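You operate a simulated robot arm through the tools that you are given. There is no shell and no other tool. Be economical: measure what you need, move in short steps, check, and stop when the job is done.

You are at the controls of a simulated robot arm. One attempt, no reset.

Task
Swap the strainer for the stopper and run hot water to about the high line.
Fine: strainer on the fridge side top, tap shut.
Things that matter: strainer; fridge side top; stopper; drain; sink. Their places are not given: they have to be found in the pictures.

The check looks at the end state, three seconds after you hand in, the way a careful person would. Anything else that was tipped, shoved, dropped, spilled or broken makes it a failure. Lids that push on must go on centred and level and be pressed home; caps that screw on are set level and turned clockwise until they are tight.

Robot
A 7-joint arm with a two-finger parallel gripper, fixed in place. Base frame: the origin is at the foot of the arm, x ahead of it, y to its left, z up; the work surface is at about z = 0.749. Readings come in m, rad, newtons and seconds.
With the tool pointing down near the work surface it reaches from about 0.1 to 0.86 m from the base axis. Its first joint turns from -2.007 to 2.007 rad. Payload 3.91 kg.
The tool frame sits at the grasp point between the pads (the TCP): z along the fingers, y along the line on which they close. The tips reach 0.03 m beyond it. Largest opening 0.11 m; finger width 0.02, thickness 0.01; the body of the gripper, 0.048 by 0.112 m, starts 0.055 m behind the TCP.
Orientation is that of the tool frame in the base frame, as a unit quaternion [w, x, y, z]. With the fingers straight down and closing along the base's y, the tool's x points along the base's -x, its y along +y and its z along -z.

Tools
- The arm moves only by the tool jog_arm. Its argument "series" is a list of rows, each a list of 7 numbers: the shift along the tool's x, y, z in m, then the turn, a rotation vector about the tool's x, y, z in rad, then the closure, from 0 (fully open) to 1 (shut). In form: [[dx, dy, dz, ax, ay, az, jaw], ...]. A call has 1 to 20 rows; each row shifts and turns the commanded pose from where the row before left it, along the tool's axes as they then stand. Rows are played at 5 a second. More than 0.05 m and 0.15 rad between two rows, or a gripper value outside its range, and nothing of the call is played. Where a pose cannot be reached the arm comes as near as it can. A force on the tool above 40 N (or 10 N above the force at the start of the call, whichever is more), or a blocked arm, ends the call early, and 0.2 s more pass. Each finger travels about 0.153 m/s and halts on what it meets, pressing with about 33 N; the grip force reading is that of the motor and also rises with nothing between the fingers. The clock runs only during rows and for 0.2 s after the last one: add rows that do not move to give the fingers time. The reply holds the time, the measured pose of the TCP, the force on the tool along the base axes, the opening and the grip force, in the units named above and with some noise.
- Cameras (640 x 400 px; columns grow to the right, rows downward): "scene" is fixed at [0.3986, 0.4993, 1.6414]; the picture's right is [-0.75, -0.66, 0.00], its down [-0.53, 0.60, -0.60] and it looks along [0.40, -0.45, -0.80] (base axes); focal length 214 px, centre (320, 200). "wrist" rides on the gripper at [-0.036, 0, -0.057] in the tool frame; the picture's right is [0.00, -1.00, 0.00], its down [0.97, 0.00, -0.24] and it looks along [0.24, 0.00, 0.97] (tool axes); focal length 218 px, centre (320, 200).
- grab_frame(camera): a new picture of that camera. It takes no simulated time.
- raise_lower(by): slides the trunk up (or, below 0, down) by that many m; the arm rides with it, the base frame stays. It gives what a move gives, with no picture.
- point_at(camera, pixels): for up to 12 pixels [column, row] of the newest picture of that camera ("zoom" is the newest enlarged one), the place [x, y, z] in the base frame of the surface seen there, good to about 0.003 m. It takes no simulated time.
- enlarge(camera, box): a new picture of the part [left, top, right, bottom] of that camera's present view, enlarged. It takes no simulated time.
- finish_job(): hands the job in; it is judged then, once.

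Work in short steps. Measure before you move; look again where a grasp or a placing could have gone wrong, and mend it. You have 80 turns and 46 pictures in all, those below and enlarged ones among them. Open the gripper and draw the arm clear of the work before you hand the job in, unless the task says otherwise; then end with one line.

The tools are called after ">>>" as a command line: name --pt "numbers of a row" for each row, then --argument value for the rest, lists and objects as JSON in quotes. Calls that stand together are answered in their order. jog_arm: Moves the arm, as the interface text tells. Its arguments: {"type":"object","properties":{"series":{"type":"array","items":{"type":"array","items":{"type":"number"}}}},"required":["series"]} The other tools are called the same way: raise_lower (by) slides the trunk up or down; grab_frame (camera) takes a picture; point_at (camera, pixels) gives the place of the surface under pixels of a picture; enlarge (camera, box) takes an enlarged picture of a part of a camera's view; finish_job () hands the job in.

At the start:

```text
time: 0.0
eef_pos: [0.6671, -0.0051, 1.4401]
tcp_rot: [-0.001, -0.001, 1.0, 0.0]
contact_force: [0.5, 0.5, -0.7]
finger_gap: 0.1098
gripper_force: 0.0
trunk travel left (down, up): [-0.875, 0.115]
```

scene: 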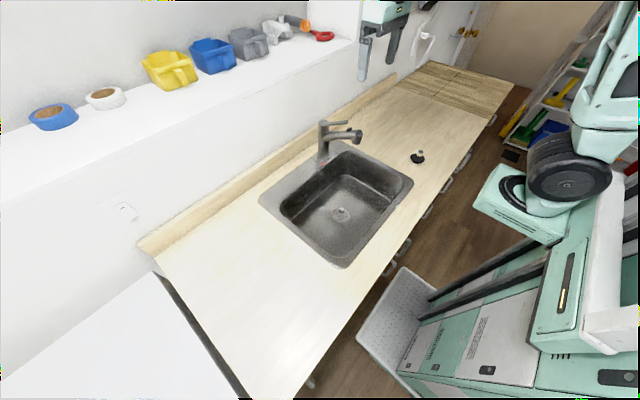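
wrist: 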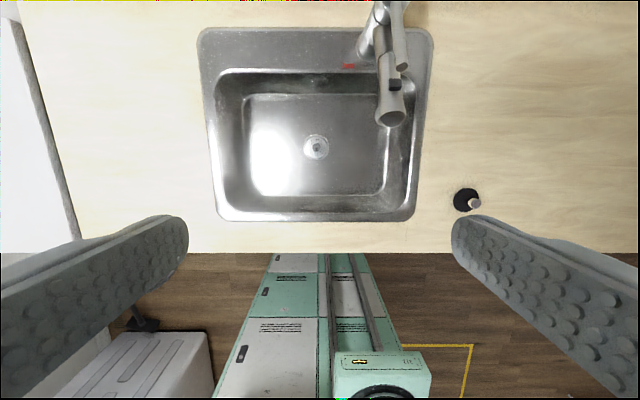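

I'll zoom in on the sink and tap first: the strainer is near wrist pixel (316,147), the stopper near (467,200), and the tap near (385,60).

>>> enlarge --camera "wrist" --box '[190, 0, 500, 225]'

>>> enlarge --camera "scene" --box '[250, 100, 450, 275]'

>>> point_at --camera "wrist" --pixels '[[316, 147], [316, 136], [330, 147], [467, 200], [475, 202], [390, 117], [404, 68], [398, 10], [393, 85], [300, 180], [348, 66], [20, 180]]'

```text
1.78 times, centred on (345, 112) of wrist
```

zoom: 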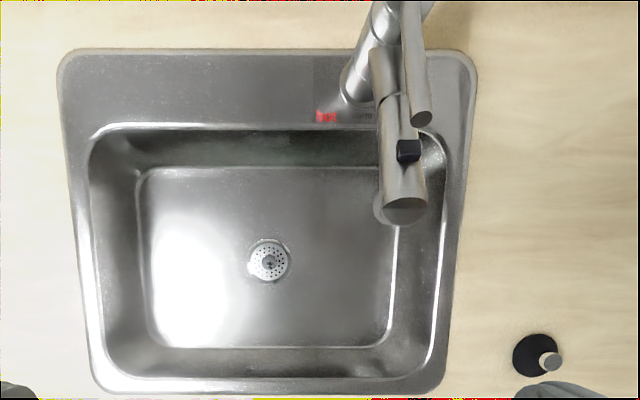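

```text
2.29 times, centred on (350, 188) of scene
```

zoom: 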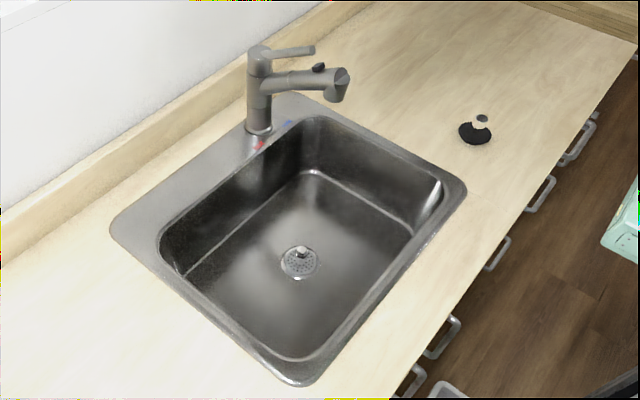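

```text
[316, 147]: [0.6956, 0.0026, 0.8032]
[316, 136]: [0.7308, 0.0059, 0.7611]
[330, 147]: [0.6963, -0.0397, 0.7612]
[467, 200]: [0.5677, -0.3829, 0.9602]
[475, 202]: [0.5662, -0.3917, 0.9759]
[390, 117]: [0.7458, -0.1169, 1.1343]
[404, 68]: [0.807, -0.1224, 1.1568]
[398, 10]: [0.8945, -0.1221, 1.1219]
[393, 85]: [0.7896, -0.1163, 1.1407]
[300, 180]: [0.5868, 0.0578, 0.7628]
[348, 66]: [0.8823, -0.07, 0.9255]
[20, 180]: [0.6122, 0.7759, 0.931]
```

The counter is at about z 0.925 and the sink floor at about 0.76. Next I'll work out which side the fridge is on, and measure the tap.

>>> grab_frame --camera "scene"

>>> point_at --camera "scene" --pixels '[[80, 330], [150, 290], [180, 330], [220, 250], [450, 80], [430, 110], [339, 122], [326, 123], [349, 137], [358, 135], [323, 150], [460, 95]]'

>>> enlarge --camera "scene" --box '[0, 200, 320, 400]'

>>> enlarge --camera "scene" --box '[300, 110, 380, 160]'

```text
41 pictures are left
```

scene: 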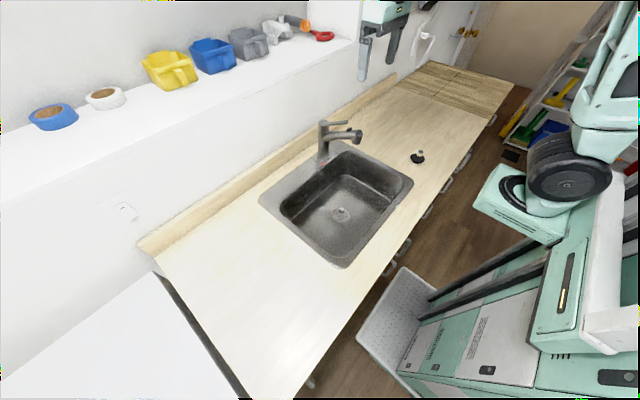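

```text
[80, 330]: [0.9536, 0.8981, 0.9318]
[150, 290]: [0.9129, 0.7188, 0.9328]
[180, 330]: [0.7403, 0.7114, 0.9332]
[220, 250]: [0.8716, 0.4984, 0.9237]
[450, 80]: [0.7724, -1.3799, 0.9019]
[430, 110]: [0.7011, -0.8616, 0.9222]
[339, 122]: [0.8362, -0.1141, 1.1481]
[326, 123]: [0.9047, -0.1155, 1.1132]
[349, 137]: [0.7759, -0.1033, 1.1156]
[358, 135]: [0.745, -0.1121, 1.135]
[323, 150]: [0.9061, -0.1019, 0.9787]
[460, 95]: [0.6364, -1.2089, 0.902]
```

```text
2.00 times, centred on (160, 300) of scene
```

zoom: 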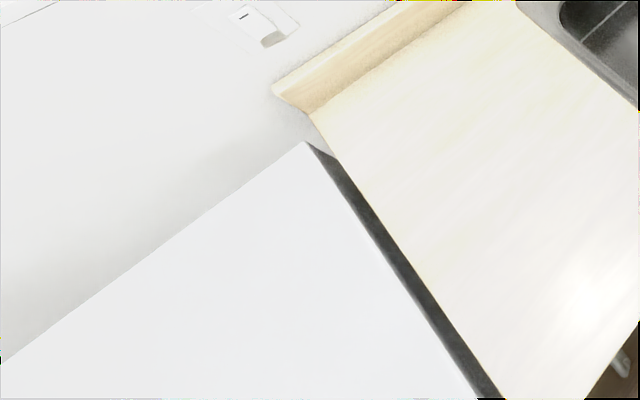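

```text
8.00 times, centred on (340, 135) of scene
```

zoom: 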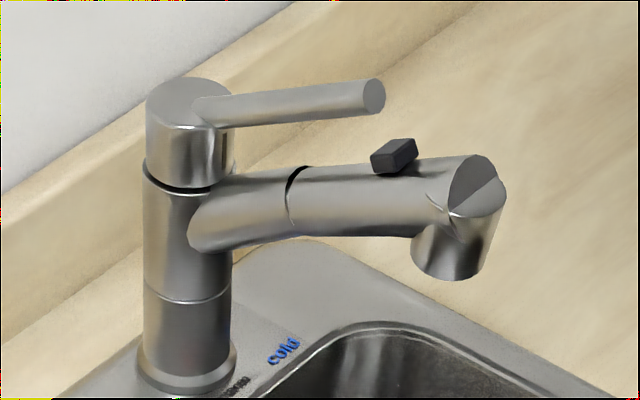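

The fridge is the white box at y > 0.69, so the fridge side worktop is the counter between the sink and the fridge, at about y 0.3–0.65. I'll lower the trunk 0.35 m for a closer look at the sink.

>>> raise_lower --by -0.35

>>> grab_frame --camera "wrist"

>>> grab_frame --camera "scene"

```text
time: 3.4
eef_pos: [0.6678, -0.0042, 1.0901]
tcp_rot: [0.0, -0.001, 1.0, -0.001]
contact_force: [0.1, -0.3, 0.0]
finger_gap: 0.1101
gripper_force: 0.1
trunk travel left (down, up): [-0.525, 0.465]
```

```text
38 pictures are left
```

wrist: 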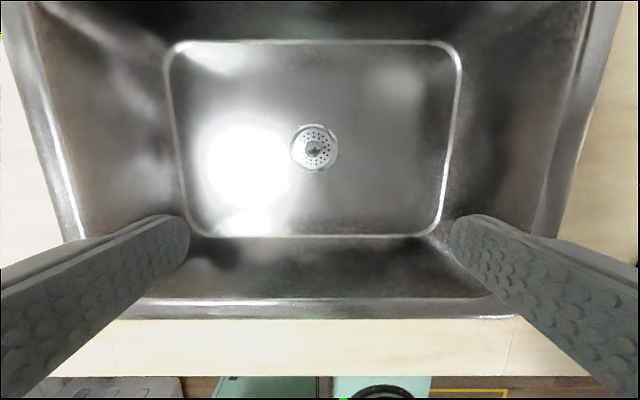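

```text
37 pictures are left
```

scene: 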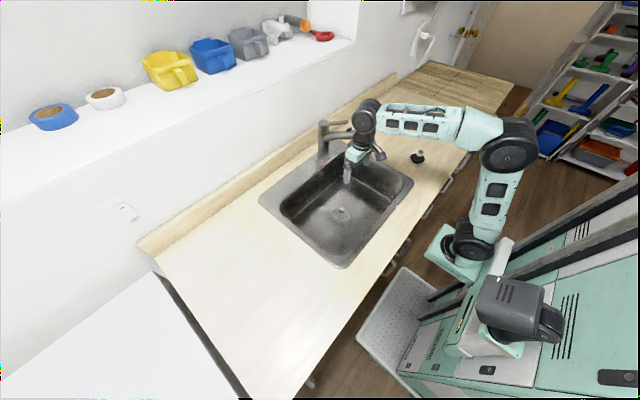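

The strainer is at wrist pixel (314,148). I'll measure it along with the basin floor and walls, and enlarge to look for line marks.

>>> point_at --camera "wrist" --pixels '[[313, 148], [314, 155], [314, 126], [292, 147], [337, 147], [314, 172], [314, 60], [200, 20], [140, 150], [500, 150], [320, 265], [320, 300]]'

>>> enlarge --camera "wrist" --box '[274, 110, 354, 185]'

>>> enlarge --camera "scene" --box '[270, 160, 400, 250]'

```text
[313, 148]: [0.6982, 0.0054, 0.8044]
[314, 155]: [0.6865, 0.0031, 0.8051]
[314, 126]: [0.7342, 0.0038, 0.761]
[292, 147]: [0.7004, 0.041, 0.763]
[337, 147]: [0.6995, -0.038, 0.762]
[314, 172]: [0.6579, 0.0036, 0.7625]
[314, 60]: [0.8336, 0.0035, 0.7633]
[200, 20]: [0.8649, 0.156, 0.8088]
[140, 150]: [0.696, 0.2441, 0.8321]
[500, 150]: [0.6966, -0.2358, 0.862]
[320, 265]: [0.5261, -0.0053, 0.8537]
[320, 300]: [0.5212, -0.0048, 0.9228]
```

```text
5.33 times, centred on (314, 148) of wrist
```

zoom: 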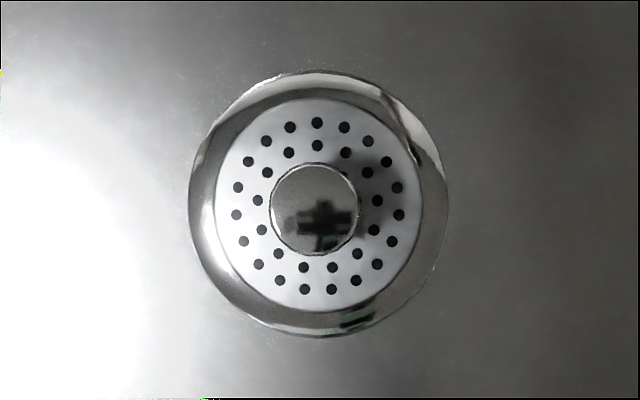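

```text
4.44 times, centred on (335, 205) of scene
```

zoom: 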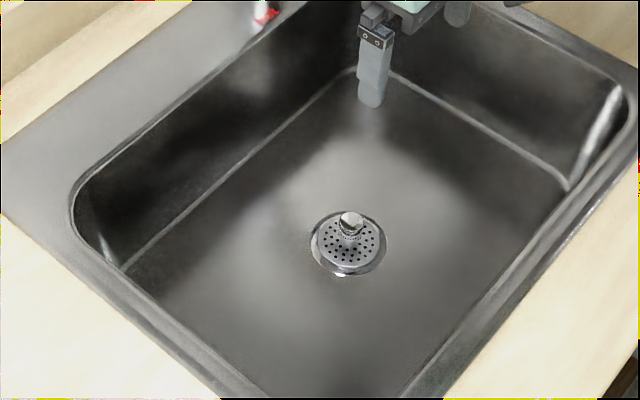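

The strainer knob is centred at about (0.696, 0.004) with its top at z 0.8045. I'll line up above it, part-close the fingers to keep clear of the spout, then lower the trunk.

>>> jog_arm --pt "-0.014 0.004 0 0 0 0 0.45" --pt "-0.014 0.004 0 0 0 0 0.45" --pt "0 0 0 0 0 0 0.45"

>>> raise_lower --by -0.22

>>> grab_frame --camera "wrist"

>>> grab_frame --camera "scene"

```text
time: 4.2
eef_pos: [0.6944, 0.0028, 1.0916]
tcp_rot: [0.0, -0.002, 1.0, -0.001]
contact_force: [-1.2, -0.1, 0.6]
finger_gap: 0.0608
gripper_force: 0.1
trunk travel left (down, up): [-0.525, 0.465]
```

```text
time: 6.5
eef_pos: [0.6945, 0.003, 0.8707]
tcp_rot: [0.0, -0.001, 1.0, -0.001]
contact_force: [0.6, 0.0, 0.1]
finger_gap: 0.0607
gripper_force: 0.0
trunk travel left (down, up): [-0.305, 0.685]
```

```text
34 pictures are left
```

wrist: 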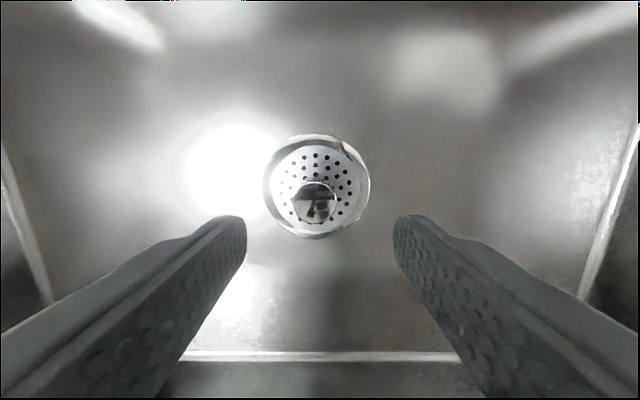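

```text
33 pictures are left
```

scene: 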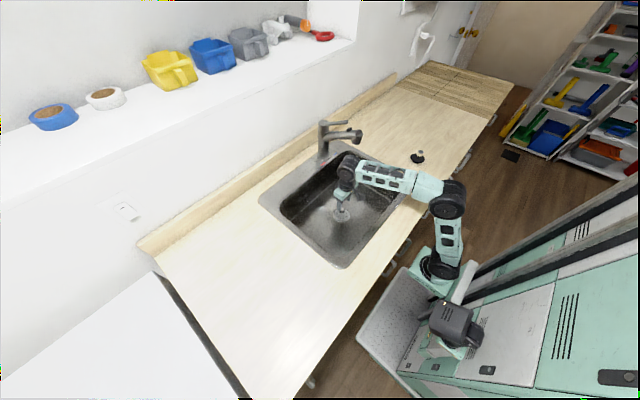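

The knob is at wrist (315,203). I'll check its position, the disc height and the forearm clearance over the counter.

>>> point_at --camera "wrist" --pixels '[[315, 200], [296, 203], [334, 203], [315, 220], [316, 165], [316, 145], [264, 187], [370, 187], [316, 237]]'

>>> point_at --camera "scene" --pixels '[[375, 175], [405, 185], [430, 190], [400, 195], [348, 170], [340, 195]]'

```text
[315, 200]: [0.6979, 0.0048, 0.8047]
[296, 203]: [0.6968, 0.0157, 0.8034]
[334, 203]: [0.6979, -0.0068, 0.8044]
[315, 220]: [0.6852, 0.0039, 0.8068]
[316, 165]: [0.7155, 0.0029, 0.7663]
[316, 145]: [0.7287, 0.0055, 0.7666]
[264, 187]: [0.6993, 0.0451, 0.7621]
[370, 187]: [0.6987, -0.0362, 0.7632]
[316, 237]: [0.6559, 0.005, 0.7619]
```

```text
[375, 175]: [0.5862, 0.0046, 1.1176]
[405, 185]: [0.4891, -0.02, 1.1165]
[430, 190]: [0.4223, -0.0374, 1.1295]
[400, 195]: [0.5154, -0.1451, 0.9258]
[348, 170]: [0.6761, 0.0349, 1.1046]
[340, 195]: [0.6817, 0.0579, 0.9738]
```

The knob spans z 0.766–0.8045 at (0.697, 0.004). I'll lower to TCP z of about 0.802.

>>> jog_arm --pt "-0.0015 0.0015 0 0 0 0 0.45" --pt "0 0 0 0 0 0 0.45"

>>> raise_lower --by -0.069

>>> jog_arm --pt "0 0 0 0 0 0 1" --pt "0 0 0 0 0 0 1" --pt "0 0 0 0 0 0 1"

>>> grab_frame --camera "wrist"

```text
time: 7.2
eef_pos: [0.6964, 0.0041, 0.8719]
tcp_rot: [0.001, -0.001, 1.0, 0.0]
contact_force: [-0.2, -0.1, 0.4]
finger_gap: 0.0603
gripper_force: 0.1
trunk travel left (down, up): [-0.305, 0.685]
```

```text
time: 8.2
eef_pos: [0.6962, 0.0036, 0.8021]
tcp_rot: [0.0, -0.001, 1.0, -0.001]
contact_force: [0.2, -0.5, 0.0]
finger_gap: 0.0605
gripper_force: 0.0
trunk travel left (down, up): [-0.236, 0.754]
```

```text
time: 9.0
eef_pos: [0.6955, 0.0038, 0.803]
tcp_rot: [0.0, 0.0, 1.0, -0.001]
contact_force: [2.2, 1.2, 0.6]
finger_gap: 0.0257
gripper_force: 33.4
trunk travel left (down, up): [-0.236, 0.754]
```

```text
32 pictures are left
```

wrist: 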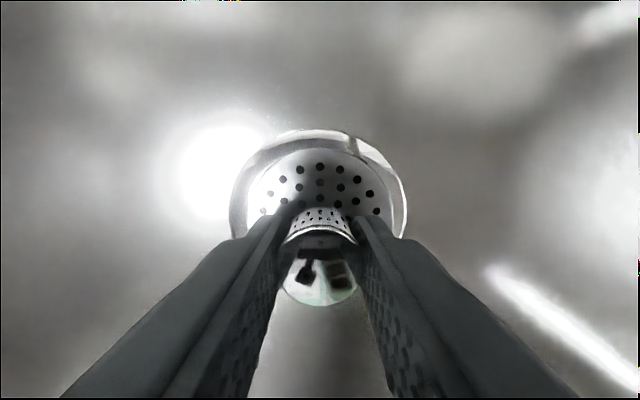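

The jaws hold the knob with a 0.0257 gap. I'll lift slowly and look.

>>> raise_lower --by -0.0

>>> raise_lower --by 0.26

>>> enlarge --camera "scene" --box '[290, 130, 410, 230]'

```text
time: 9.5
eef_pos: [0.6967, 0.0035, 0.8022]
tcp_rot: [0.0, -0.001, 1.0, -0.001]
contact_force: [0.5, 2.1, 0.9]
finger_gap: 0.0255
gripper_force: 32.9
trunk travel left (down, up): [-0.236, 0.754]
```

```text
time: 12.2
eef_pos: [0.6955, 0.0031, 1.062]
tcp_rot: [0.001, -0.001, 1.0, -0.001]
contact_force: [-0.2, 0.0, 0.2]
finger_gap: 0.0259
gripper_force: 33.1
trunk travel left (down, up): [-0.496, 0.494]
```

```text
4.00 times, centred on (350, 180) of scene
```

zoom: 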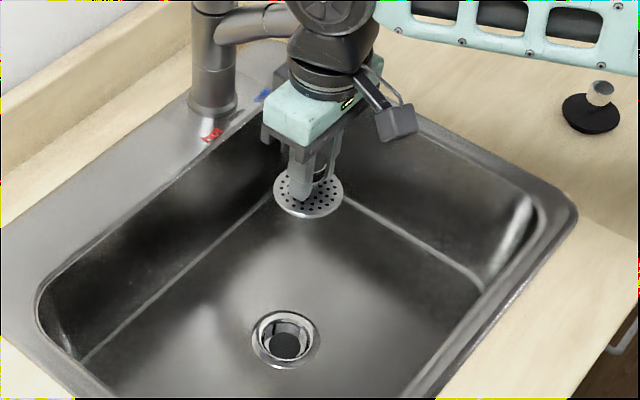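

The strainer is out and the drain is empty. I'll carry it to the fridge side worktop, around (0.58, 0.42).

>>> jog_arm --pt "0.012 0.042 0 0 0 0 1" --pt "0.012 0.042 0 0 0 0 1" --pt "0.012 0.042 0 0 0 0 1" --pt "0.012 0.042 0 0 0 0 1" --pt "0.012 0.042 0 0 0 0 1" --pt "0.012 0.042 0 0 0 0 1" --pt "0.012 0.042 0 0 0 0 1" --pt "0.012 0.042 0 0 0 0 1" --pt "0.012 0.042 0 0 0 0 1" --pt "0.012 0.042 0 0 0 0 1" --pt "0 0 0 0 0 0 1" --pt "0 0 0 0 0 0 1"

>>> enlarge --camera "scene" --box '[220, 170, 420, 300]'

```text
time: 14.8
eef_pos: [0.5812, 0.4054, 1.0581]
tcp_rot: [0.0, -0.001, 1.0, -0.003]
contact_force: [0.9, 0.3, -1.1]
finger_gap: 0.0256
gripper_force: 32.9
out of reach, approached as far as the arm can: row 10
trunk travel left (down, up): [-0.496, 0.494]
```

```text
3.08 times, centred on (320, 235) of scene
```

zoom: 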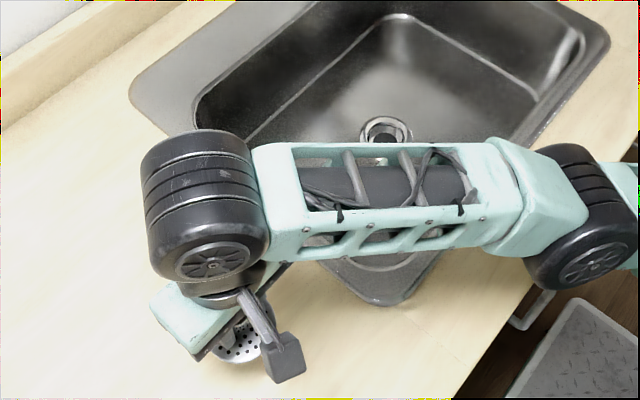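

The arm stopped at (0.581, 0.405), which is well clear of the sink rim. I'll lower most of the way, then check the gap beneath the strainer.

>>> raise_lower --by -0.075

>>> enlarge --camera "wrist" --box '[160, 60, 480, 260]'

```text
time: 15.9
eef_pos: [0.5826, 0.4041, 0.9849]
tcp_rot: [0.001, 0.0, 1.0, -0.001]
contact_force: [0.6, 0.5, -0.3]
finger_gap: 0.0257
gripper_force: 33.4
trunk travel left (down, up): [-0.421, 0.569]
```

```text
2.00 times, centred on (320, 160) of wrist
```

zoom: 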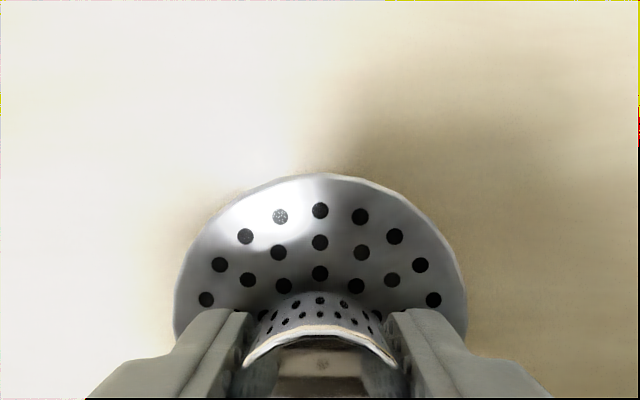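

No contact yet. I'll step down 3 mm at a time and watch the force.

>>> jog_arm --pt "0 0 0.004 0 0 0 1" --pt "0 0 0.003 0 0 0 1" --pt "0 0 0.003 0 0 0 1" --pt "0 0 0.002 0 0 0 1" --pt "0 0 0 0 0 0 1"

```text
time: 17.1
eef_pos: [0.5835, 0.4064, 0.9774]
tcp_rot: [0.0, 0.0, 1.0, -0.001]
contact_force: [0.3, -0.6, -0.3]
finger_gap: 0.0259
gripper_force: 32.8
out of reach, approached as far as the arm can: row 3
trunk travel left (down, up): [-0.421, 0.569]
```

The arm is near its reach limit, so I'll go on with small trunk steps.

>>> raise_lower --by -0.006

>>> raise_lower --by -0.004

>>> enlarge --camera "wrist" --box '[160, 60, 480, 260]'

```text
time: 17.7
eef_pos: [0.5824, 0.4061, 0.9734]
tcp_rot: [0.001, -0.001, 1.0, -0.001]
contact_force: [1.1, 2.6, 9.4]
finger_gap: 0.0256
gripper_force: 33.0
trunk travel left (down, up): [-0.415, 0.575]
```

```text
time: 18.2
eef_pos: [0.583, 0.4065, 0.9701]
tcp_rot: [0.001, -0.001, 1.0, 0.001]
contact_force: [2.7, 4.8, 28.5]
finger_gap: 0.026
gripper_force: 32.9
trunk travel left (down, up): [-0.411, 0.579]
```

```text
2.00 times, centred on (320, 160) of wrist
```

zoom: 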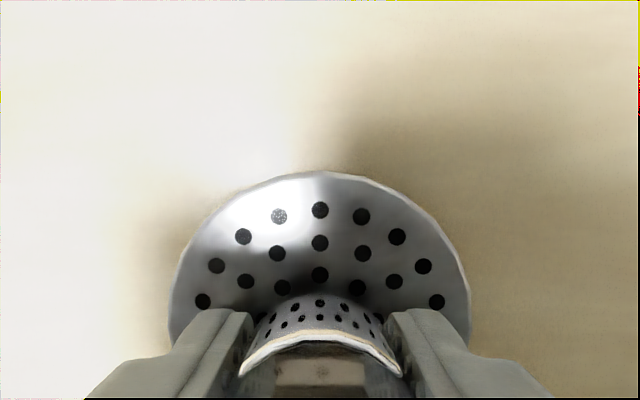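

Contact is made at 28 N. I'll back off slightly to unload, open the jaws, and then rise.

>>> raise_lower --by 0.004

>>> jog_arm --pt "0 0 0 0 0 0 0.6" --pt "0 0 0 0 0 0 0.5" --pt "0 0 0 0 0 0 0.5"

>>> raise_lower --by 0.12

>>> grab_frame --camera "wrist"

```text
time: 18.7
eef_pos: [0.5834, 0.4053, 0.97]
tcp_rot: [-0.002, -0.001, 1.0, -0.003]
contact_force: [-1.5, -0.7, 7.2]
finger_gap: 0.0259
gripper_force: 32.7
trunk travel left (down, up): [-0.415, 0.575]
```

```text
time: 19.5
eef_pos: [0.5829, 0.4055, 0.971]
tcp_rot: [0.001, -0.001, 1.0, -0.001]
contact_force: [0.9, -0.6, -0.2]
finger_gap: 0.055
gripper_force: 0.0
trunk travel left (down, up): [-0.415, 0.575]
```

```text
time: 21.0
eef_pos: [0.5833, 0.4058, 1.0907]
tcp_rot: [0.0, 0.0, 1.0, -0.001]
contact_force: [-0.5, -0.5, 0.1]
finger_gap: 0.055
gripper_force: 0.2
trunk travel left (down, up): [-0.535, 0.455]
```

```text
27 pictures are left
```

wrist: 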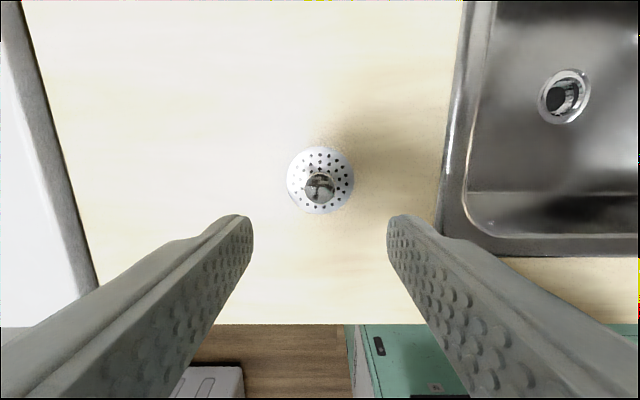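

The strainer is standing upright on the fridge side worktop. Next I'll go to the stopper, near (0.566, −0.39), staying at x ≈ 0.57 to keep clear of the spout.

>>> jog_arm --pt "0.002 -0.045 0 0 0 0 0.5" --pt "0.002 -0.045 0 0 0 0 0.5" --pt "0.002 -0.045 0 0 0 0 0.5" --pt "0.002 -0.045 0 0 0 0 0.5" --pt "0.002 -0.045 0 0 0 0 0.5" --pt "0.002 -0.045 0 0 0 0 0.5" --pt "0.001 -0.045 0 0 0 0 0.5" --pt "0 -0.045 0 0 0 0 0.5" --pt "0 -0.045 0 0 0 0 0.5" --pt "0 -0.045 0 0 0 0 0.5" --pt "0 -0.045 0 0 0 0 0.5" --pt "0 -0.045 0 0 0 0 0.5" --pt "0 -0.045 0 0 0 0 0.5" --pt "0 -0.045 0 0 0 0 0.5" --pt "0 -0.045 0 0 0 0 0.5" --pt "0 -0.045 0 0 0 0 0.5" --pt "0 -0.045 0 0 0 0 0.5" --pt "0 -0.025 0 0 0 0 0.5" --pt "0 0 0 0 0 0 0.5" --pt "0 0 0 0 0 0 0.5"

>>> grab_frame --camera "wrist"

```text
time: 25.2
eef_pos: [0.5827, -0.3629, 1.1037]
tcp_rot: [-0.001, 0.0, 1.0, -0.001]
contact_force: [-0.3, -0.2, -0.3]
finger_gap: 0.0548
gripper_force: 0.1
out of reach, approached as far as the arm can: row 1
trunk travel left (down, up): [-0.535, 0.455]
```

```text
26 pictures are left
```

wrist: 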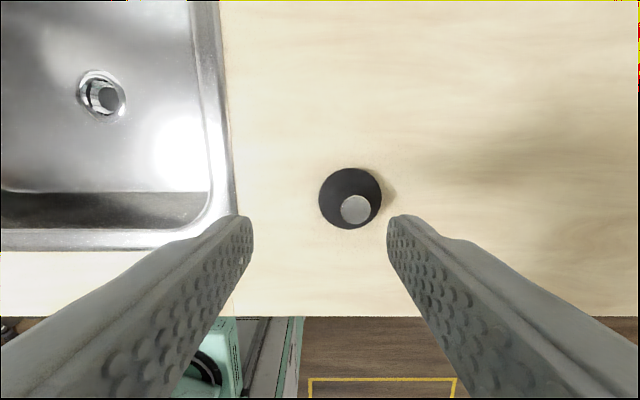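

The stopper knob is at wrist (355,209). I'll measure the stopper.

>>> point_at --camera "wrist" --pixels '[[355, 209], [342, 209], [368, 209], [355, 198], [355, 221], [349, 168], [320, 199], [381, 199], [345, 180], [98, 96]]'

>>> enlarge --camera "wrist" --box '[300, 150, 400, 240]'

```text
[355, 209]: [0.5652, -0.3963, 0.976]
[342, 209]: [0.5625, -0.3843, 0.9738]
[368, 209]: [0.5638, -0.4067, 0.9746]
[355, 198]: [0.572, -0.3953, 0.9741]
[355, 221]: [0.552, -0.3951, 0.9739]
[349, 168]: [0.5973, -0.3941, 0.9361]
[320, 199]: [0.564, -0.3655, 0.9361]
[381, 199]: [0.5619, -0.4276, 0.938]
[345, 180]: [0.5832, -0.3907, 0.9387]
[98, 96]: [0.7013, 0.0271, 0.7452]
```

```text
4.44 times, centred on (350, 195) of wrist
```

zoom: 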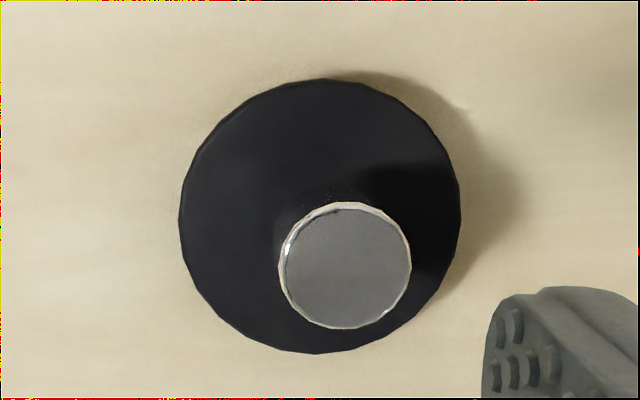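

The knob is centred at (0.563, −0.3955) with its top at 0.975, and the disc top is at about 0.937. I'll align over it, then lower partway to check.

>>> jog_arm --pt "0.01 -0.016 0 0 0 0 0.45" --pt "0.0097 -0.0166 0 0 0 0 0.45" --pt "0 0 0 0 0 0 0.45" --pt "0 0 0 0 0 0 0.45"

>>> raise_lower --by -0.085

>>> grab_frame --camera "wrist"

```text
time: 26.2
eef_pos: [0.5622, -0.3931, 1.1052]
tcp_rot: [0.0, -0.001, 1.0, -0.001]
contact_force: [0.1, -0.7, -0.3]
finger_gap: 0.0605
gripper_force: 0.2
trunk travel left (down, up): [-0.535, 0.455]
```

```text
time: 27.4
eef_pos: [0.5632, -0.3932, 1.0193]
tcp_rot: [0.001, -0.001, 1.0, -0.001]
contact_force: [0.3, -0.4, 0.1]
finger_gap: 0.0608
gripper_force: 0.1
trunk travel left (down, up): [-0.45, 0.54]
```

```text
24 pictures are left
```

wrist: 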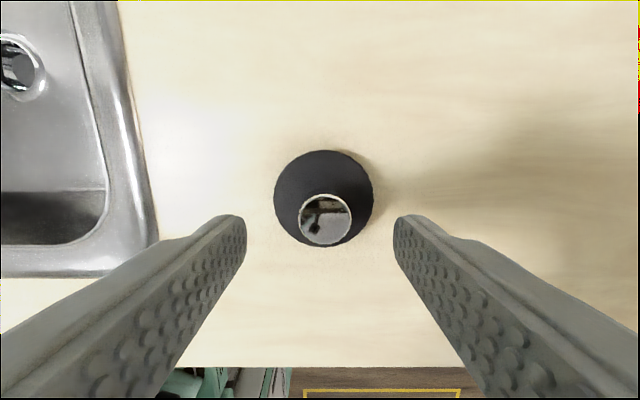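

The knob is centred on (325,220), so I need about 2 mm in −y. I'll correct that, lower to TCP 0.971 and grip.

>>> jog_arm --pt "0 -0.0022 0 0 0 0 0.45" --pt "0 0 0 0 0 0 0.45"

>>> raise_lower --by -0.048

>>> jog_arm --pt "0 0 0 0 0 0 1" --pt "0 0 0 0 0 0 1" --pt "0 0 0 0 0 0 1"

>>> raise_lower --by 0.11

>>> enlarge --camera "scene" --box '[350, 90, 490, 190]'

```text
time: 28.0
eef_pos: [0.5629, -0.3954, 1.0205]
tcp_rot: [0.0, 0.0, 1.0, -0.002]
contact_force: [0.0, 0.2, 0.6]
finger_gap: 0.0607
gripper_force: 0.0
trunk travel left (down, up): [-0.45, 0.54]
```

```text
time: 28.9
eef_pos: [0.5621, -0.3954, 0.9725]
tcp_rot: [-0.001, -0.001, 1.0, -0.001]
contact_force: [-1.2, -1.0, -0.5]
finger_gap: 0.0604
gripper_force: 0.1
trunk travel left (down, up): [-0.402, 0.588]
```

```text
time: 29.7
eef_pos: [0.5625, -0.3948, 0.9721]
tcp_rot: [0.001, -0.001, 1.0, -0.002]
contact_force: [0.8, -1.0, 0.6]
finger_gap: 0.0257
gripper_force: 32.8
trunk travel left (down, up): [-0.402, 0.588]
```

```text
time: 31.2
eef_pos: [0.5623, -0.3959, 1.0817]
tcp_rot: [0.0, -0.002, 1.0, -0.001]
contact_force: [0.6, 0.3, -0.8]
finger_gap: 0.0256
gripper_force: 33.0
trunk travel left (down, up): [-0.512, 0.478]
```

```text
4.00 times, centred on (420, 140) of scene
```

zoom: 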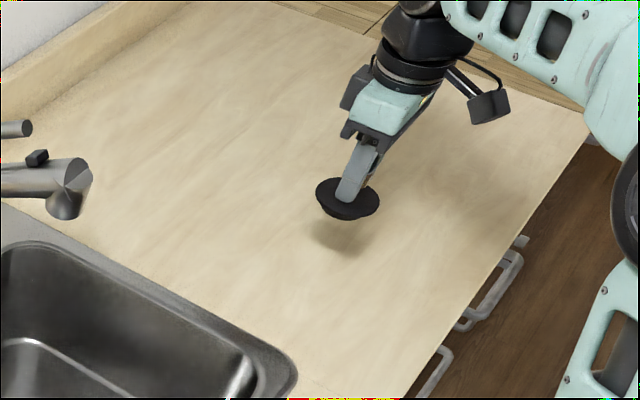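

The stopper is gripped and level, with a tapered bung below. I'll move along y first, then in +x to above the drain at (0.6965, 0.0035).

>>> jog_arm --pt "0 0.0444 0 0 0 0 1" --pt "0 0.0444 0 0 0 0 1" --pt "0 0.0444 0 0 0 0 1" --pt "0 0.0444 0 0 0 0 1" --pt "0 0.0444 0 0 0 0 1" --pt "0 0.0444 0 0 0 0 1" --pt "0 0.0444 0 0 0 0 1" --pt "0 0.0444 0 0 0 0 1" --pt "0 0.0444 0 0 0 0 1" --pt "-0.0447 0 0 0 0 0 1" --pt "-0.0447 0 0 0 0 0 1" --pt "-0.0447 0 0 0 0 0 1" --pt "0 0 0 0 0 0 1" --pt "0 0 0 0 0 0 1"

>>> raise_lower --by -0.18

>>> grab_frame --camera "wrist"

```text
time: 34.2
eef_pos: [0.695, 0.0022, 1.0803]
tcp_rot: [0.0, -0.001, 1.0, -0.001]
contact_force: [-0.1, -0.6, 0.0]
finger_gap: 0.0257
gripper_force: 32.9
trunk travel left (down, up): [-0.512, 0.478]
```

```text
time: 36.2
eef_pos: [0.6937, 0.0021, 0.9015]
tcp_rot: [0.0, -0.001, 1.0, -0.001]
contact_force: [-0.1, -0.1, -0.6]
finger_gap: 0.0257
gripper_force: 33.2
trunk travel left (down, up): [-0.332, 0.658]
```

```text
22 pictures are left
```

wrist: 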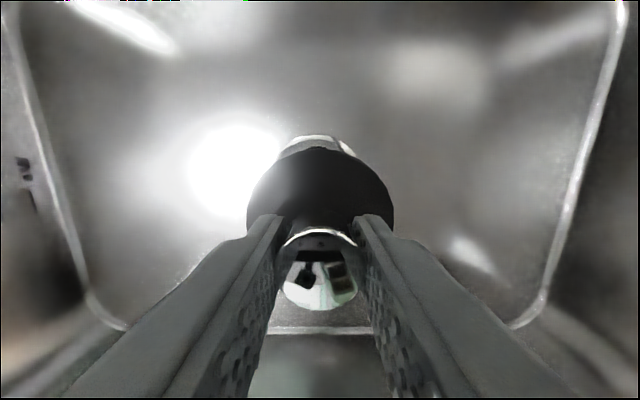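

I'll nudge +3 mm in x and +1.3 mm in y. There are marks on the left wall near (22,165), possibly the line, so I'll enlarge them.

>>> enlarge --camera "wrist" --box '[0, 110, 130, 240]'

>>> jog_arm --pt "-0.0028 0.0014 0 0 0 0 1" --pt "0 0 0 0 0 0 1"

>>> raise_lower --by -0.075

>>> enlarge --camera "scene" --box '[280, 160, 400, 250]'

```text
3.08 times, centred on (65, 175) of wrist
```

zoom: 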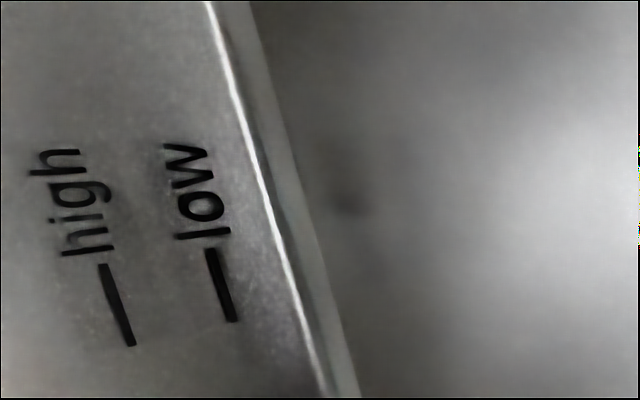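

```text
time: 36.8
eef_pos: [0.6965, 0.0036, 0.9005]
tcp_rot: [0.0, -0.001, 1.0, 0.0]
contact_force: [0.0, 0.7, -0.6]
finger_gap: 0.026
gripper_force: 32.6
trunk travel left (down, up): [-0.332, 0.658]
```

```text
time: 37.9
eef_pos: [0.6964, 0.0036, 0.8261]
tcp_rot: [0.0, 0.0, 1.0, -0.001]
contact_force: [-0.4, -0.3, -0.3]
finger_gap: 0.0257
gripper_force: 32.9
trunk travel left (down, up): [-0.257, 0.733]
```

```text
4.44 times, centred on (340, 205) of scene
```

zoom: 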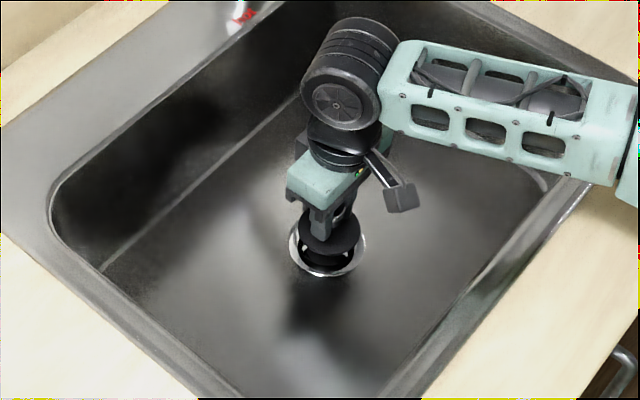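

The high and low marks are on the left (fridge side) wall, and the stopper is centred over the drain. I'll lower it in while watching the force.

>>> jog_arm --pt "0 0 0.008 0 0 0 1" --pt "0 0 0.006 0 0 0 1" --pt "0 0 0.004 0 0 0 1" --pt "0 0 0.003 0 0 0 1" --pt "0 0 0.003 0 0 0 1" --pt "0 0 0 0 0 0 1"

```text
time: 39.3
eef_pos: [0.6959, 0.0031, 0.8016]
tcp_rot: [0.0, -0.001, 1.0, -0.001]
contact_force: [0.4, -1.6, 1.3]
finger_gap: 0.026
gripper_force: 32.8
trunk travel left (down, up): [-0.257, 0.733]
```

Still no contact force at 0.8016, so I'll keep pressing in 2 mm steps.

>>> jog_arm --pt "0 0 0.002 0 0 0 1" --pt "0 0 0.002 0 0 0 1" --pt "0 0 0.002 0 0 0 1" --pt "0 0 0.002 0 0 0 1" --pt "0 0 0 0 0 0 1"

>>> grab_frame --camera "wrist"

```text
time: 40.2
eef_pos: [0.6958, 0.0026, 0.7997]
tcp_rot: [0.003, 0.0, 1.0, 0.0]
contact_force: [-8.3, -4.7, 14.5]
finger_gap: 0.0255
gripper_force: 33.2
trunk travel left (down, up): [-0.257, 0.733]
stopped in row 4: the force on the tool passed its limit (the readings are from after the stop); the commanded pose is now the measured one
```

```text
19 pictures are left
```

wrist: 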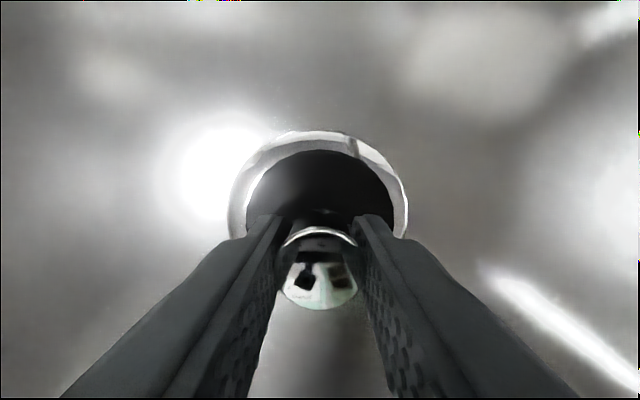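

It's seated: the force limit tripped at 0.7997 and the disc sits centred in the ring. I'll release, rise and check.

>>> jog_arm --pt "0 0 0 0 0 0 0.6" --pt "0 0 0 0 0 0 0.5" --pt "0 0 0 0 0 0 0.5"

>>> raise_lower --by 0.11

>>> grab_frame --camera "wrist"

>>> point_at --camera "wrist" --pixels '[[315, 200], [316, 165], [285, 185], [346, 185], [22, 165], [25, 185]]'

```text
time: 41.0
eef_pos: [0.697, 0.0043, 0.7986]
tcp_rot: [0.003, 0.0, 1.0, -0.001]
contact_force: [-0.8, 0.5, 0.8]
finger_gap: 0.055
gripper_force: 0.0
trunk travel left (down, up): [-0.257, 0.733]
```

```text
time: 42.4
eef_pos: [0.6973, 0.0047, 0.9095]
tcp_rot: [0.002, 0.0, 1.0, 0.0]
contact_force: [0.0, 0.4, 0.2]
finger_gap: 0.055
gripper_force: 0.0
trunk travel left (down, up): [-0.367, 0.623]
```

```text
18 pictures are left
```

wrist: 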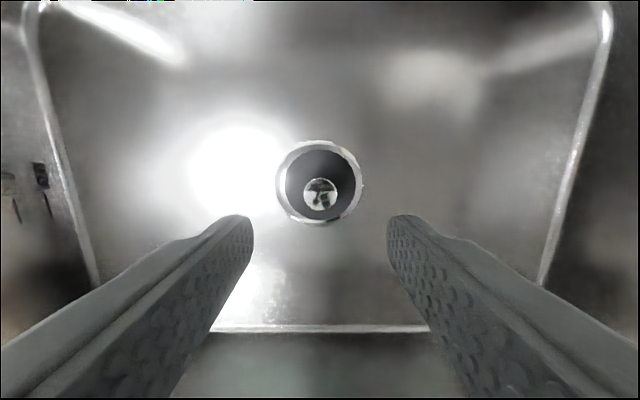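

```text
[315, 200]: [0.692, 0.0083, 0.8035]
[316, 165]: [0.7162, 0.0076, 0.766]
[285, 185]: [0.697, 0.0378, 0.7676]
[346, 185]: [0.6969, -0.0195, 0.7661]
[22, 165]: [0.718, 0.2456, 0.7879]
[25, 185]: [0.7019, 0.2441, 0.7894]
```

The stopper is level and centred. Now I'll measure the high and low marks, near (13,205) and (46,203).

>>> enlarge --camera "wrist" --box '[0, 140, 120, 240]'

>>> point_at --camera "wrist" --pixels '[[14, 203], [17, 215], [46, 198], [49, 212], [8, 190], [3, 200]]'

```text
4.00 times, centred on (60, 190) of wrist
```

zoom: 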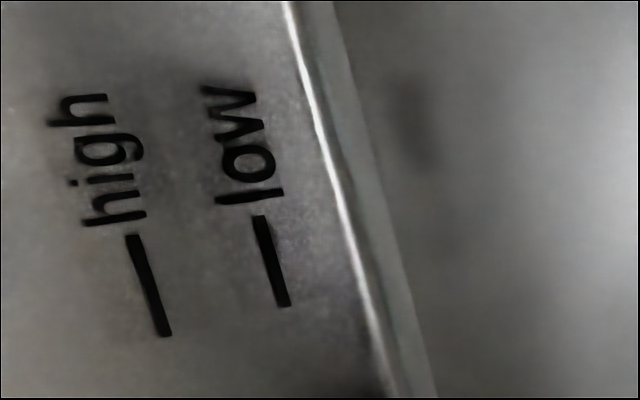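

```text
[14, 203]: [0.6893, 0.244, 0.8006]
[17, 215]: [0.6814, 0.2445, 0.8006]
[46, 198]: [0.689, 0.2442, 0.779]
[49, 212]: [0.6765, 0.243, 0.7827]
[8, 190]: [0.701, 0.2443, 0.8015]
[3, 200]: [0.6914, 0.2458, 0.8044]
```

My wrist pixels missed the bars, so I'll measure them in the zoom image instead.

>>> point_at --camera "zoom" --pixels '[[138, 250], [148, 285], [160, 320], [263, 235], [272, 262], [284, 295], [350, 200]]'

>>> raise_lower --by 0.36

>>> grab_frame --camera "wrist"

```text
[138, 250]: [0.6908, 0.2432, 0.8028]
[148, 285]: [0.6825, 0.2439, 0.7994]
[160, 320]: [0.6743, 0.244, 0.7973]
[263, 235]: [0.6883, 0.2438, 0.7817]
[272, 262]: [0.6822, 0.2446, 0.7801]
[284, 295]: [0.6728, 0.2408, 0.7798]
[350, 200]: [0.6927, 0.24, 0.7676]
```

```text
time: 45.9
eef_pos: [0.6975, 0.0041, 1.2681]
tcp_rot: [0.002, 0.0, 1.0, -0.001]
contact_force: [0.4, -0.8, -0.6]
finger_gap: 0.0551
gripper_force: 0.0
trunk travel left (down, up): [-0.727, 0.263]
```

```text
16 pictures are left
```

wrist: 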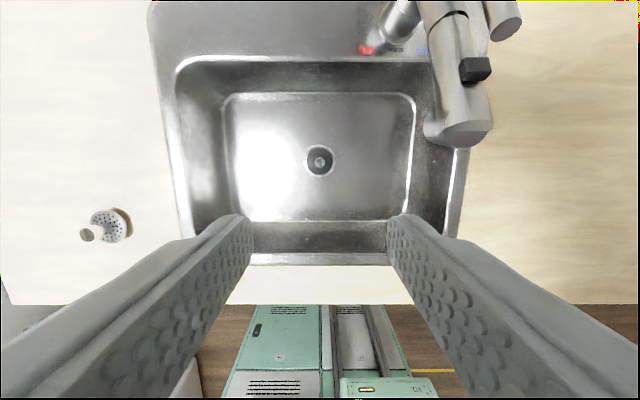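

The high line is at about z 0.800. Next is the tap, so I'll measure it from this view: lever near (503,20), button (475,70), spout (462,130). Then I'll raise the trunk and let the arm hang lower, which gains reach.

>>> point_at --camera "wrist" --pixels '[[505, 28], [500, 8], [488, 10], [518, 12], [475, 68], [455, 110], [470, 130], [435, 120], [488, 115], [445, 10], [366, 50], [422, 51]]'

>>> raise_lower --by 0.22

>>> jog_arm --pt "0 0 0.045 0 0 0 0.5" --pt "0 0 0.045 0 0 0 0.5" --pt "0 0 0.045 0 0 0 0.5" --pt "0 0 0.045 0 0 0 0.5" --pt "0 0 0.03 0 0 0 0.5" --pt "0 0 0 0 0 0 0.5" --pt "0 0 0 0 0 0 0.5"

```text
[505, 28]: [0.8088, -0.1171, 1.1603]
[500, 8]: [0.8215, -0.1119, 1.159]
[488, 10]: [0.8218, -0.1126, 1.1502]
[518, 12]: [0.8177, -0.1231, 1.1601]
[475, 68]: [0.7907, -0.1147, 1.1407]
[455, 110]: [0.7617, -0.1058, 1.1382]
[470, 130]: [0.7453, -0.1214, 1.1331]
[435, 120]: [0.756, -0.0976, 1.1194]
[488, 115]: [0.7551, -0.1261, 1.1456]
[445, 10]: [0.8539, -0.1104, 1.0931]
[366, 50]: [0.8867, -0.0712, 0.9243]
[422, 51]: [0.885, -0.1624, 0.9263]
```

```text
time: 48.2
eef_pos: [0.6964, 0.0036, 1.4889]
tcp_rot: [0.003, 0.001, 1.0, -0.001]
contact_force: [-0.3, -0.4, -0.4]
finger_gap: 0.0547
gripper_force: 0.2
trunk travel left (down, up): [-0.947, 0.043]
```

```text
time: 49.9
eef_pos: [0.6989, 0.0033, 1.2787]
tcp_rot: [0.003, -0.001, 1.0, -0.001]
contact_force: [-0.1, -0.4, -0.1]
finger_gap: 0.0552
gripper_force: 0.0
trunk travel left (down, up): [-0.947, 0.043]
```

The lever tip is at x≈0.803, y≈−0.117, top z 1.16, about 15 mm thick, and it slopes up outward. I'll move above it at z≈1.26.

>>> jog_arm --pt "-0.03 -0.03 0 0 0 0 0.45" --pt "-0.03 -0.03 0 0 0 0 0.45" --pt "-0.03 -0.03 0 0 0 0 0.45" --pt "-0.03 -0.03 0.01 0 0 0 0.45" --pt "0 0 0 0 0 0 0.45" --pt "0 0 0 0 0 0 0.45"

>>> grab_frame --camera "wrist"

```text
time: 51.2
eef_pos: [0.818, -0.118, 1.2698]
tcp_rot: [0.002, -0.001, 1.0, -0.001]
contact_force: [0.3, -0.7, 0.7]
finger_gap: 0.0607
gripper_force: 0.0
trunk travel left (down, up): [-0.947, 0.043]
```

```text
15 pictures are left
```

wrist: 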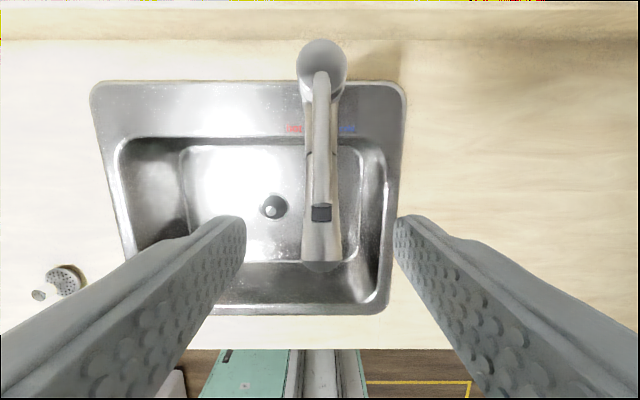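

I reached it, and the lever runs from the hub at (321,62) to its tip at (321,202). I'll measure along it.

>>> point_at --camera "wrist" --pixels '[[321, 60], [321, 85], [321, 110], [321, 140], [321, 170], [321, 190], [313, 170], [329, 170], [308, 150], [320, 212], [321, 240], [335, 160]]'

>>> enlarge --camera "wrist" --box '[260, 30, 390, 280]'

```text
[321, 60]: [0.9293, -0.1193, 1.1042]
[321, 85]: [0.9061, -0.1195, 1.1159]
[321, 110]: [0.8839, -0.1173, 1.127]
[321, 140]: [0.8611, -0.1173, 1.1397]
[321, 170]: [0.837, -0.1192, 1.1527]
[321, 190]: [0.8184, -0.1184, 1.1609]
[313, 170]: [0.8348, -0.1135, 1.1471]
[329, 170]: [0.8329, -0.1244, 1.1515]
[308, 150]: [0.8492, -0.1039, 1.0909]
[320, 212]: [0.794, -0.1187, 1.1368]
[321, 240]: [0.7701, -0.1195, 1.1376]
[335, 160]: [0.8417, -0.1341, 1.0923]
```

```text
1.60 times, centred on (325, 155) of wrist
```

zoom: 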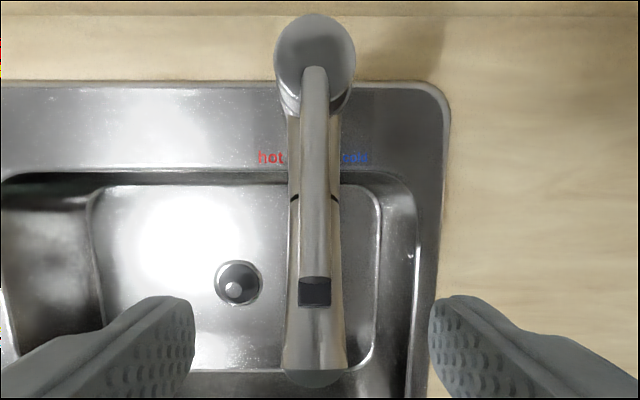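

The lever axis rises 27° outward, with its centre at about (0.818, −0.1185, 1.152) and the hub axis near (0.908, −0.118). I'll descend to z≈1.158 and grip it.

>>> jog_arm --pt "0 0 0.04 0 0 0 0.45" --pt "0 0 0.04 0 0 0 0.45" --pt "0 0 0.032 0 0 0 0.45" --pt "0 0 0 0 0 0 0.45" --pt "0 0 0 0 0 0 1" --pt "0 0 0 0 0 0 1" --pt "0 0 0 0 0 0 1"

>>> grab_frame --camera "wrist"

```text
time: 52.9
eef_pos: [0.8172, -0.1187, 1.1574]
tcp_rot: [0.003, 0.0, 1.0, 0.0]
contact_force: [2.5, -1.8, -1.9]
finger_gap: 0.0169
gripper_force: 45.1
trunk travel left (down, up): [-0.947, 0.043]
```

```text
13 pictures are left
```

wrist: 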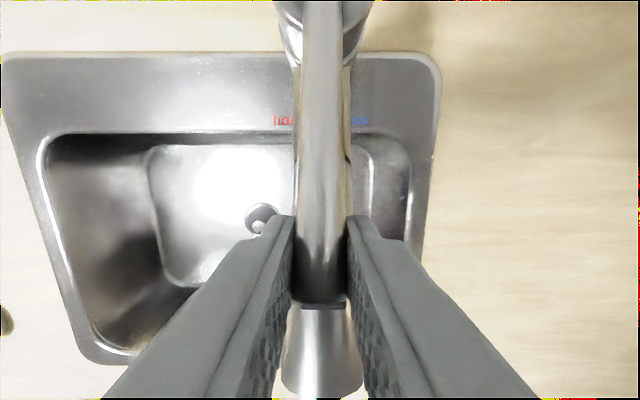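

The lever is gripped with a 17 mm gap. I'll swing it toward the red "hot" side (+y) along its arc, 0.6 rad.

>>> jog_arm --pt "-0.00045 0.00906 0 0 0 0.1 1" --pt "-0.00045 0.00906 0 0 0 0.1 1" --pt "-0.00045 0.00906 0 0 0 0.1 1" --pt "-0.00045 0.00906 0 0 0 0.1 1" --pt "-0.00045 0.00906 0 0 0 0.1 1" --pt "-0.00045 0.00906 0 0 0 0.1 1" --pt "0 0 0 0 0 0 1"

>>> grab_frame --camera "wrist"

```text
time: 54.5
eef_pos: [0.8355, -0.0624, 1.1575]
tcp_rot: [0.002, 0.295, 0.956, 0.001]
contact_force: [-11.4, 14.4, 6.1]
finger_gap: 0.0168
gripper_force: 44.9
trunk travel left (down, up): [-0.947, 0.043]
```

```text
12 pictures are left
```

wrist: 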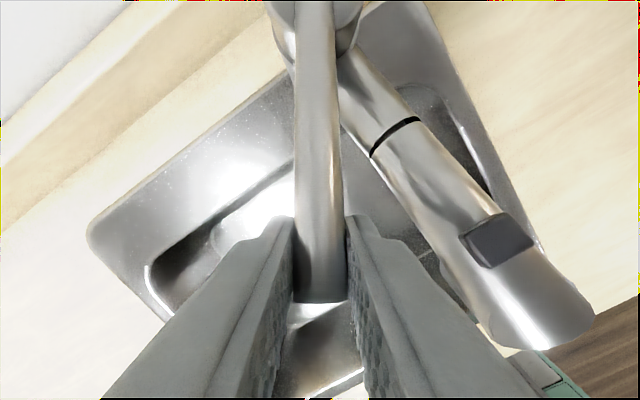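

The lever follows. I'll try another 0.2 rad to reach full hot, with the force limit guarding the stop.

>>> jog_arm --pt "-0.0003 0.006 0 0 0 0.07 1" --pt "-0.0003 0.006 0 0 0 0.07 1" --pt "-0.0003 0.006 0 0 0 0.06 1" --pt "0 0 0 0 0 0 1"

```text
time: 55.5
eef_pos: [0.8442, -0.0513, 1.1591]
tcp_rot: [0.002, 0.389, 0.921, -0.002]
contact_force: [-35.2, 9.2, 12.1]
finger_gap: 0.0185
gripper_force: 44.5
trunk travel left (down, up): [-0.947, 0.043]
```

I'm at the hot stop, with force at about 35 N. I'll relax a little, lift the lever on its pitch arc, and look.

>>> jog_arm --pt "0 -0.003 0 0 0 -0.05 1" --pt "-0.002 0 -0.005 0 0 0 1" --pt "-0.002 0 -0.005 0 0 0 1" --pt "-0.002 0 -0.005 0 0 0 1" --pt "-0.002 0 -0.005 0 0 0 1" --pt "0 0 0 0 0 0 1"

>>> grab_frame --camera "wrist"

```text
time: 56.9
eef_pos: [0.8524, -0.0598, 1.1752]
tcp_rot: [0.003, 0.366, 0.93, -0.001]
contact_force: [15.8, 1.2, -21.7]
finger_gap: 0.017
gripper_force: 45.0
trunk travel left (down, up): [-0.947, 0.043]
```

```text
11 pictures are left
```

wrist: 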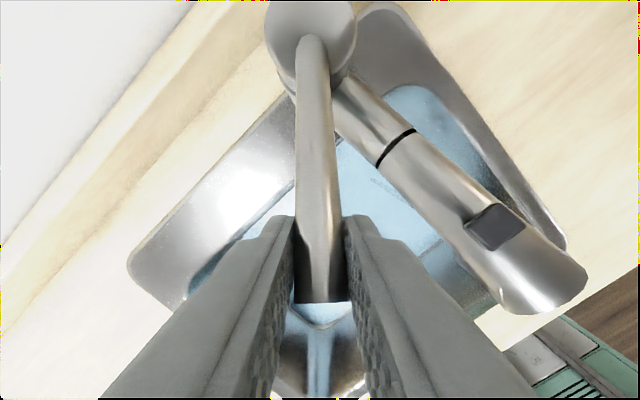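

Water is flowing and already covers the floor. I'll measure its surface level.

>>> point_at --camera "wrist" --pixels '[[375, 210], [400, 225], [360, 170], [440, 130], [265, 215], [318, 365], [430, 250]]'

>>> enlarge --camera "scene" --box '[260, 100, 430, 280]'

```text
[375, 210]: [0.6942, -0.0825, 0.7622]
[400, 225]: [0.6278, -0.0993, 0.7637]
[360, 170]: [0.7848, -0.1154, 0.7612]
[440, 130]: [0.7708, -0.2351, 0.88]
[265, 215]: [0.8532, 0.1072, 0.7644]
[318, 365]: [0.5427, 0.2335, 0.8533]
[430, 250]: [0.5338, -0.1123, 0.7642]
```

```text
2.22 times, centred on (345, 190) of scene
```

zoom: 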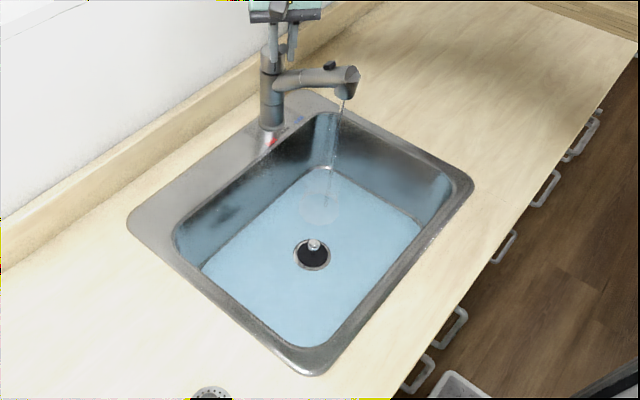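

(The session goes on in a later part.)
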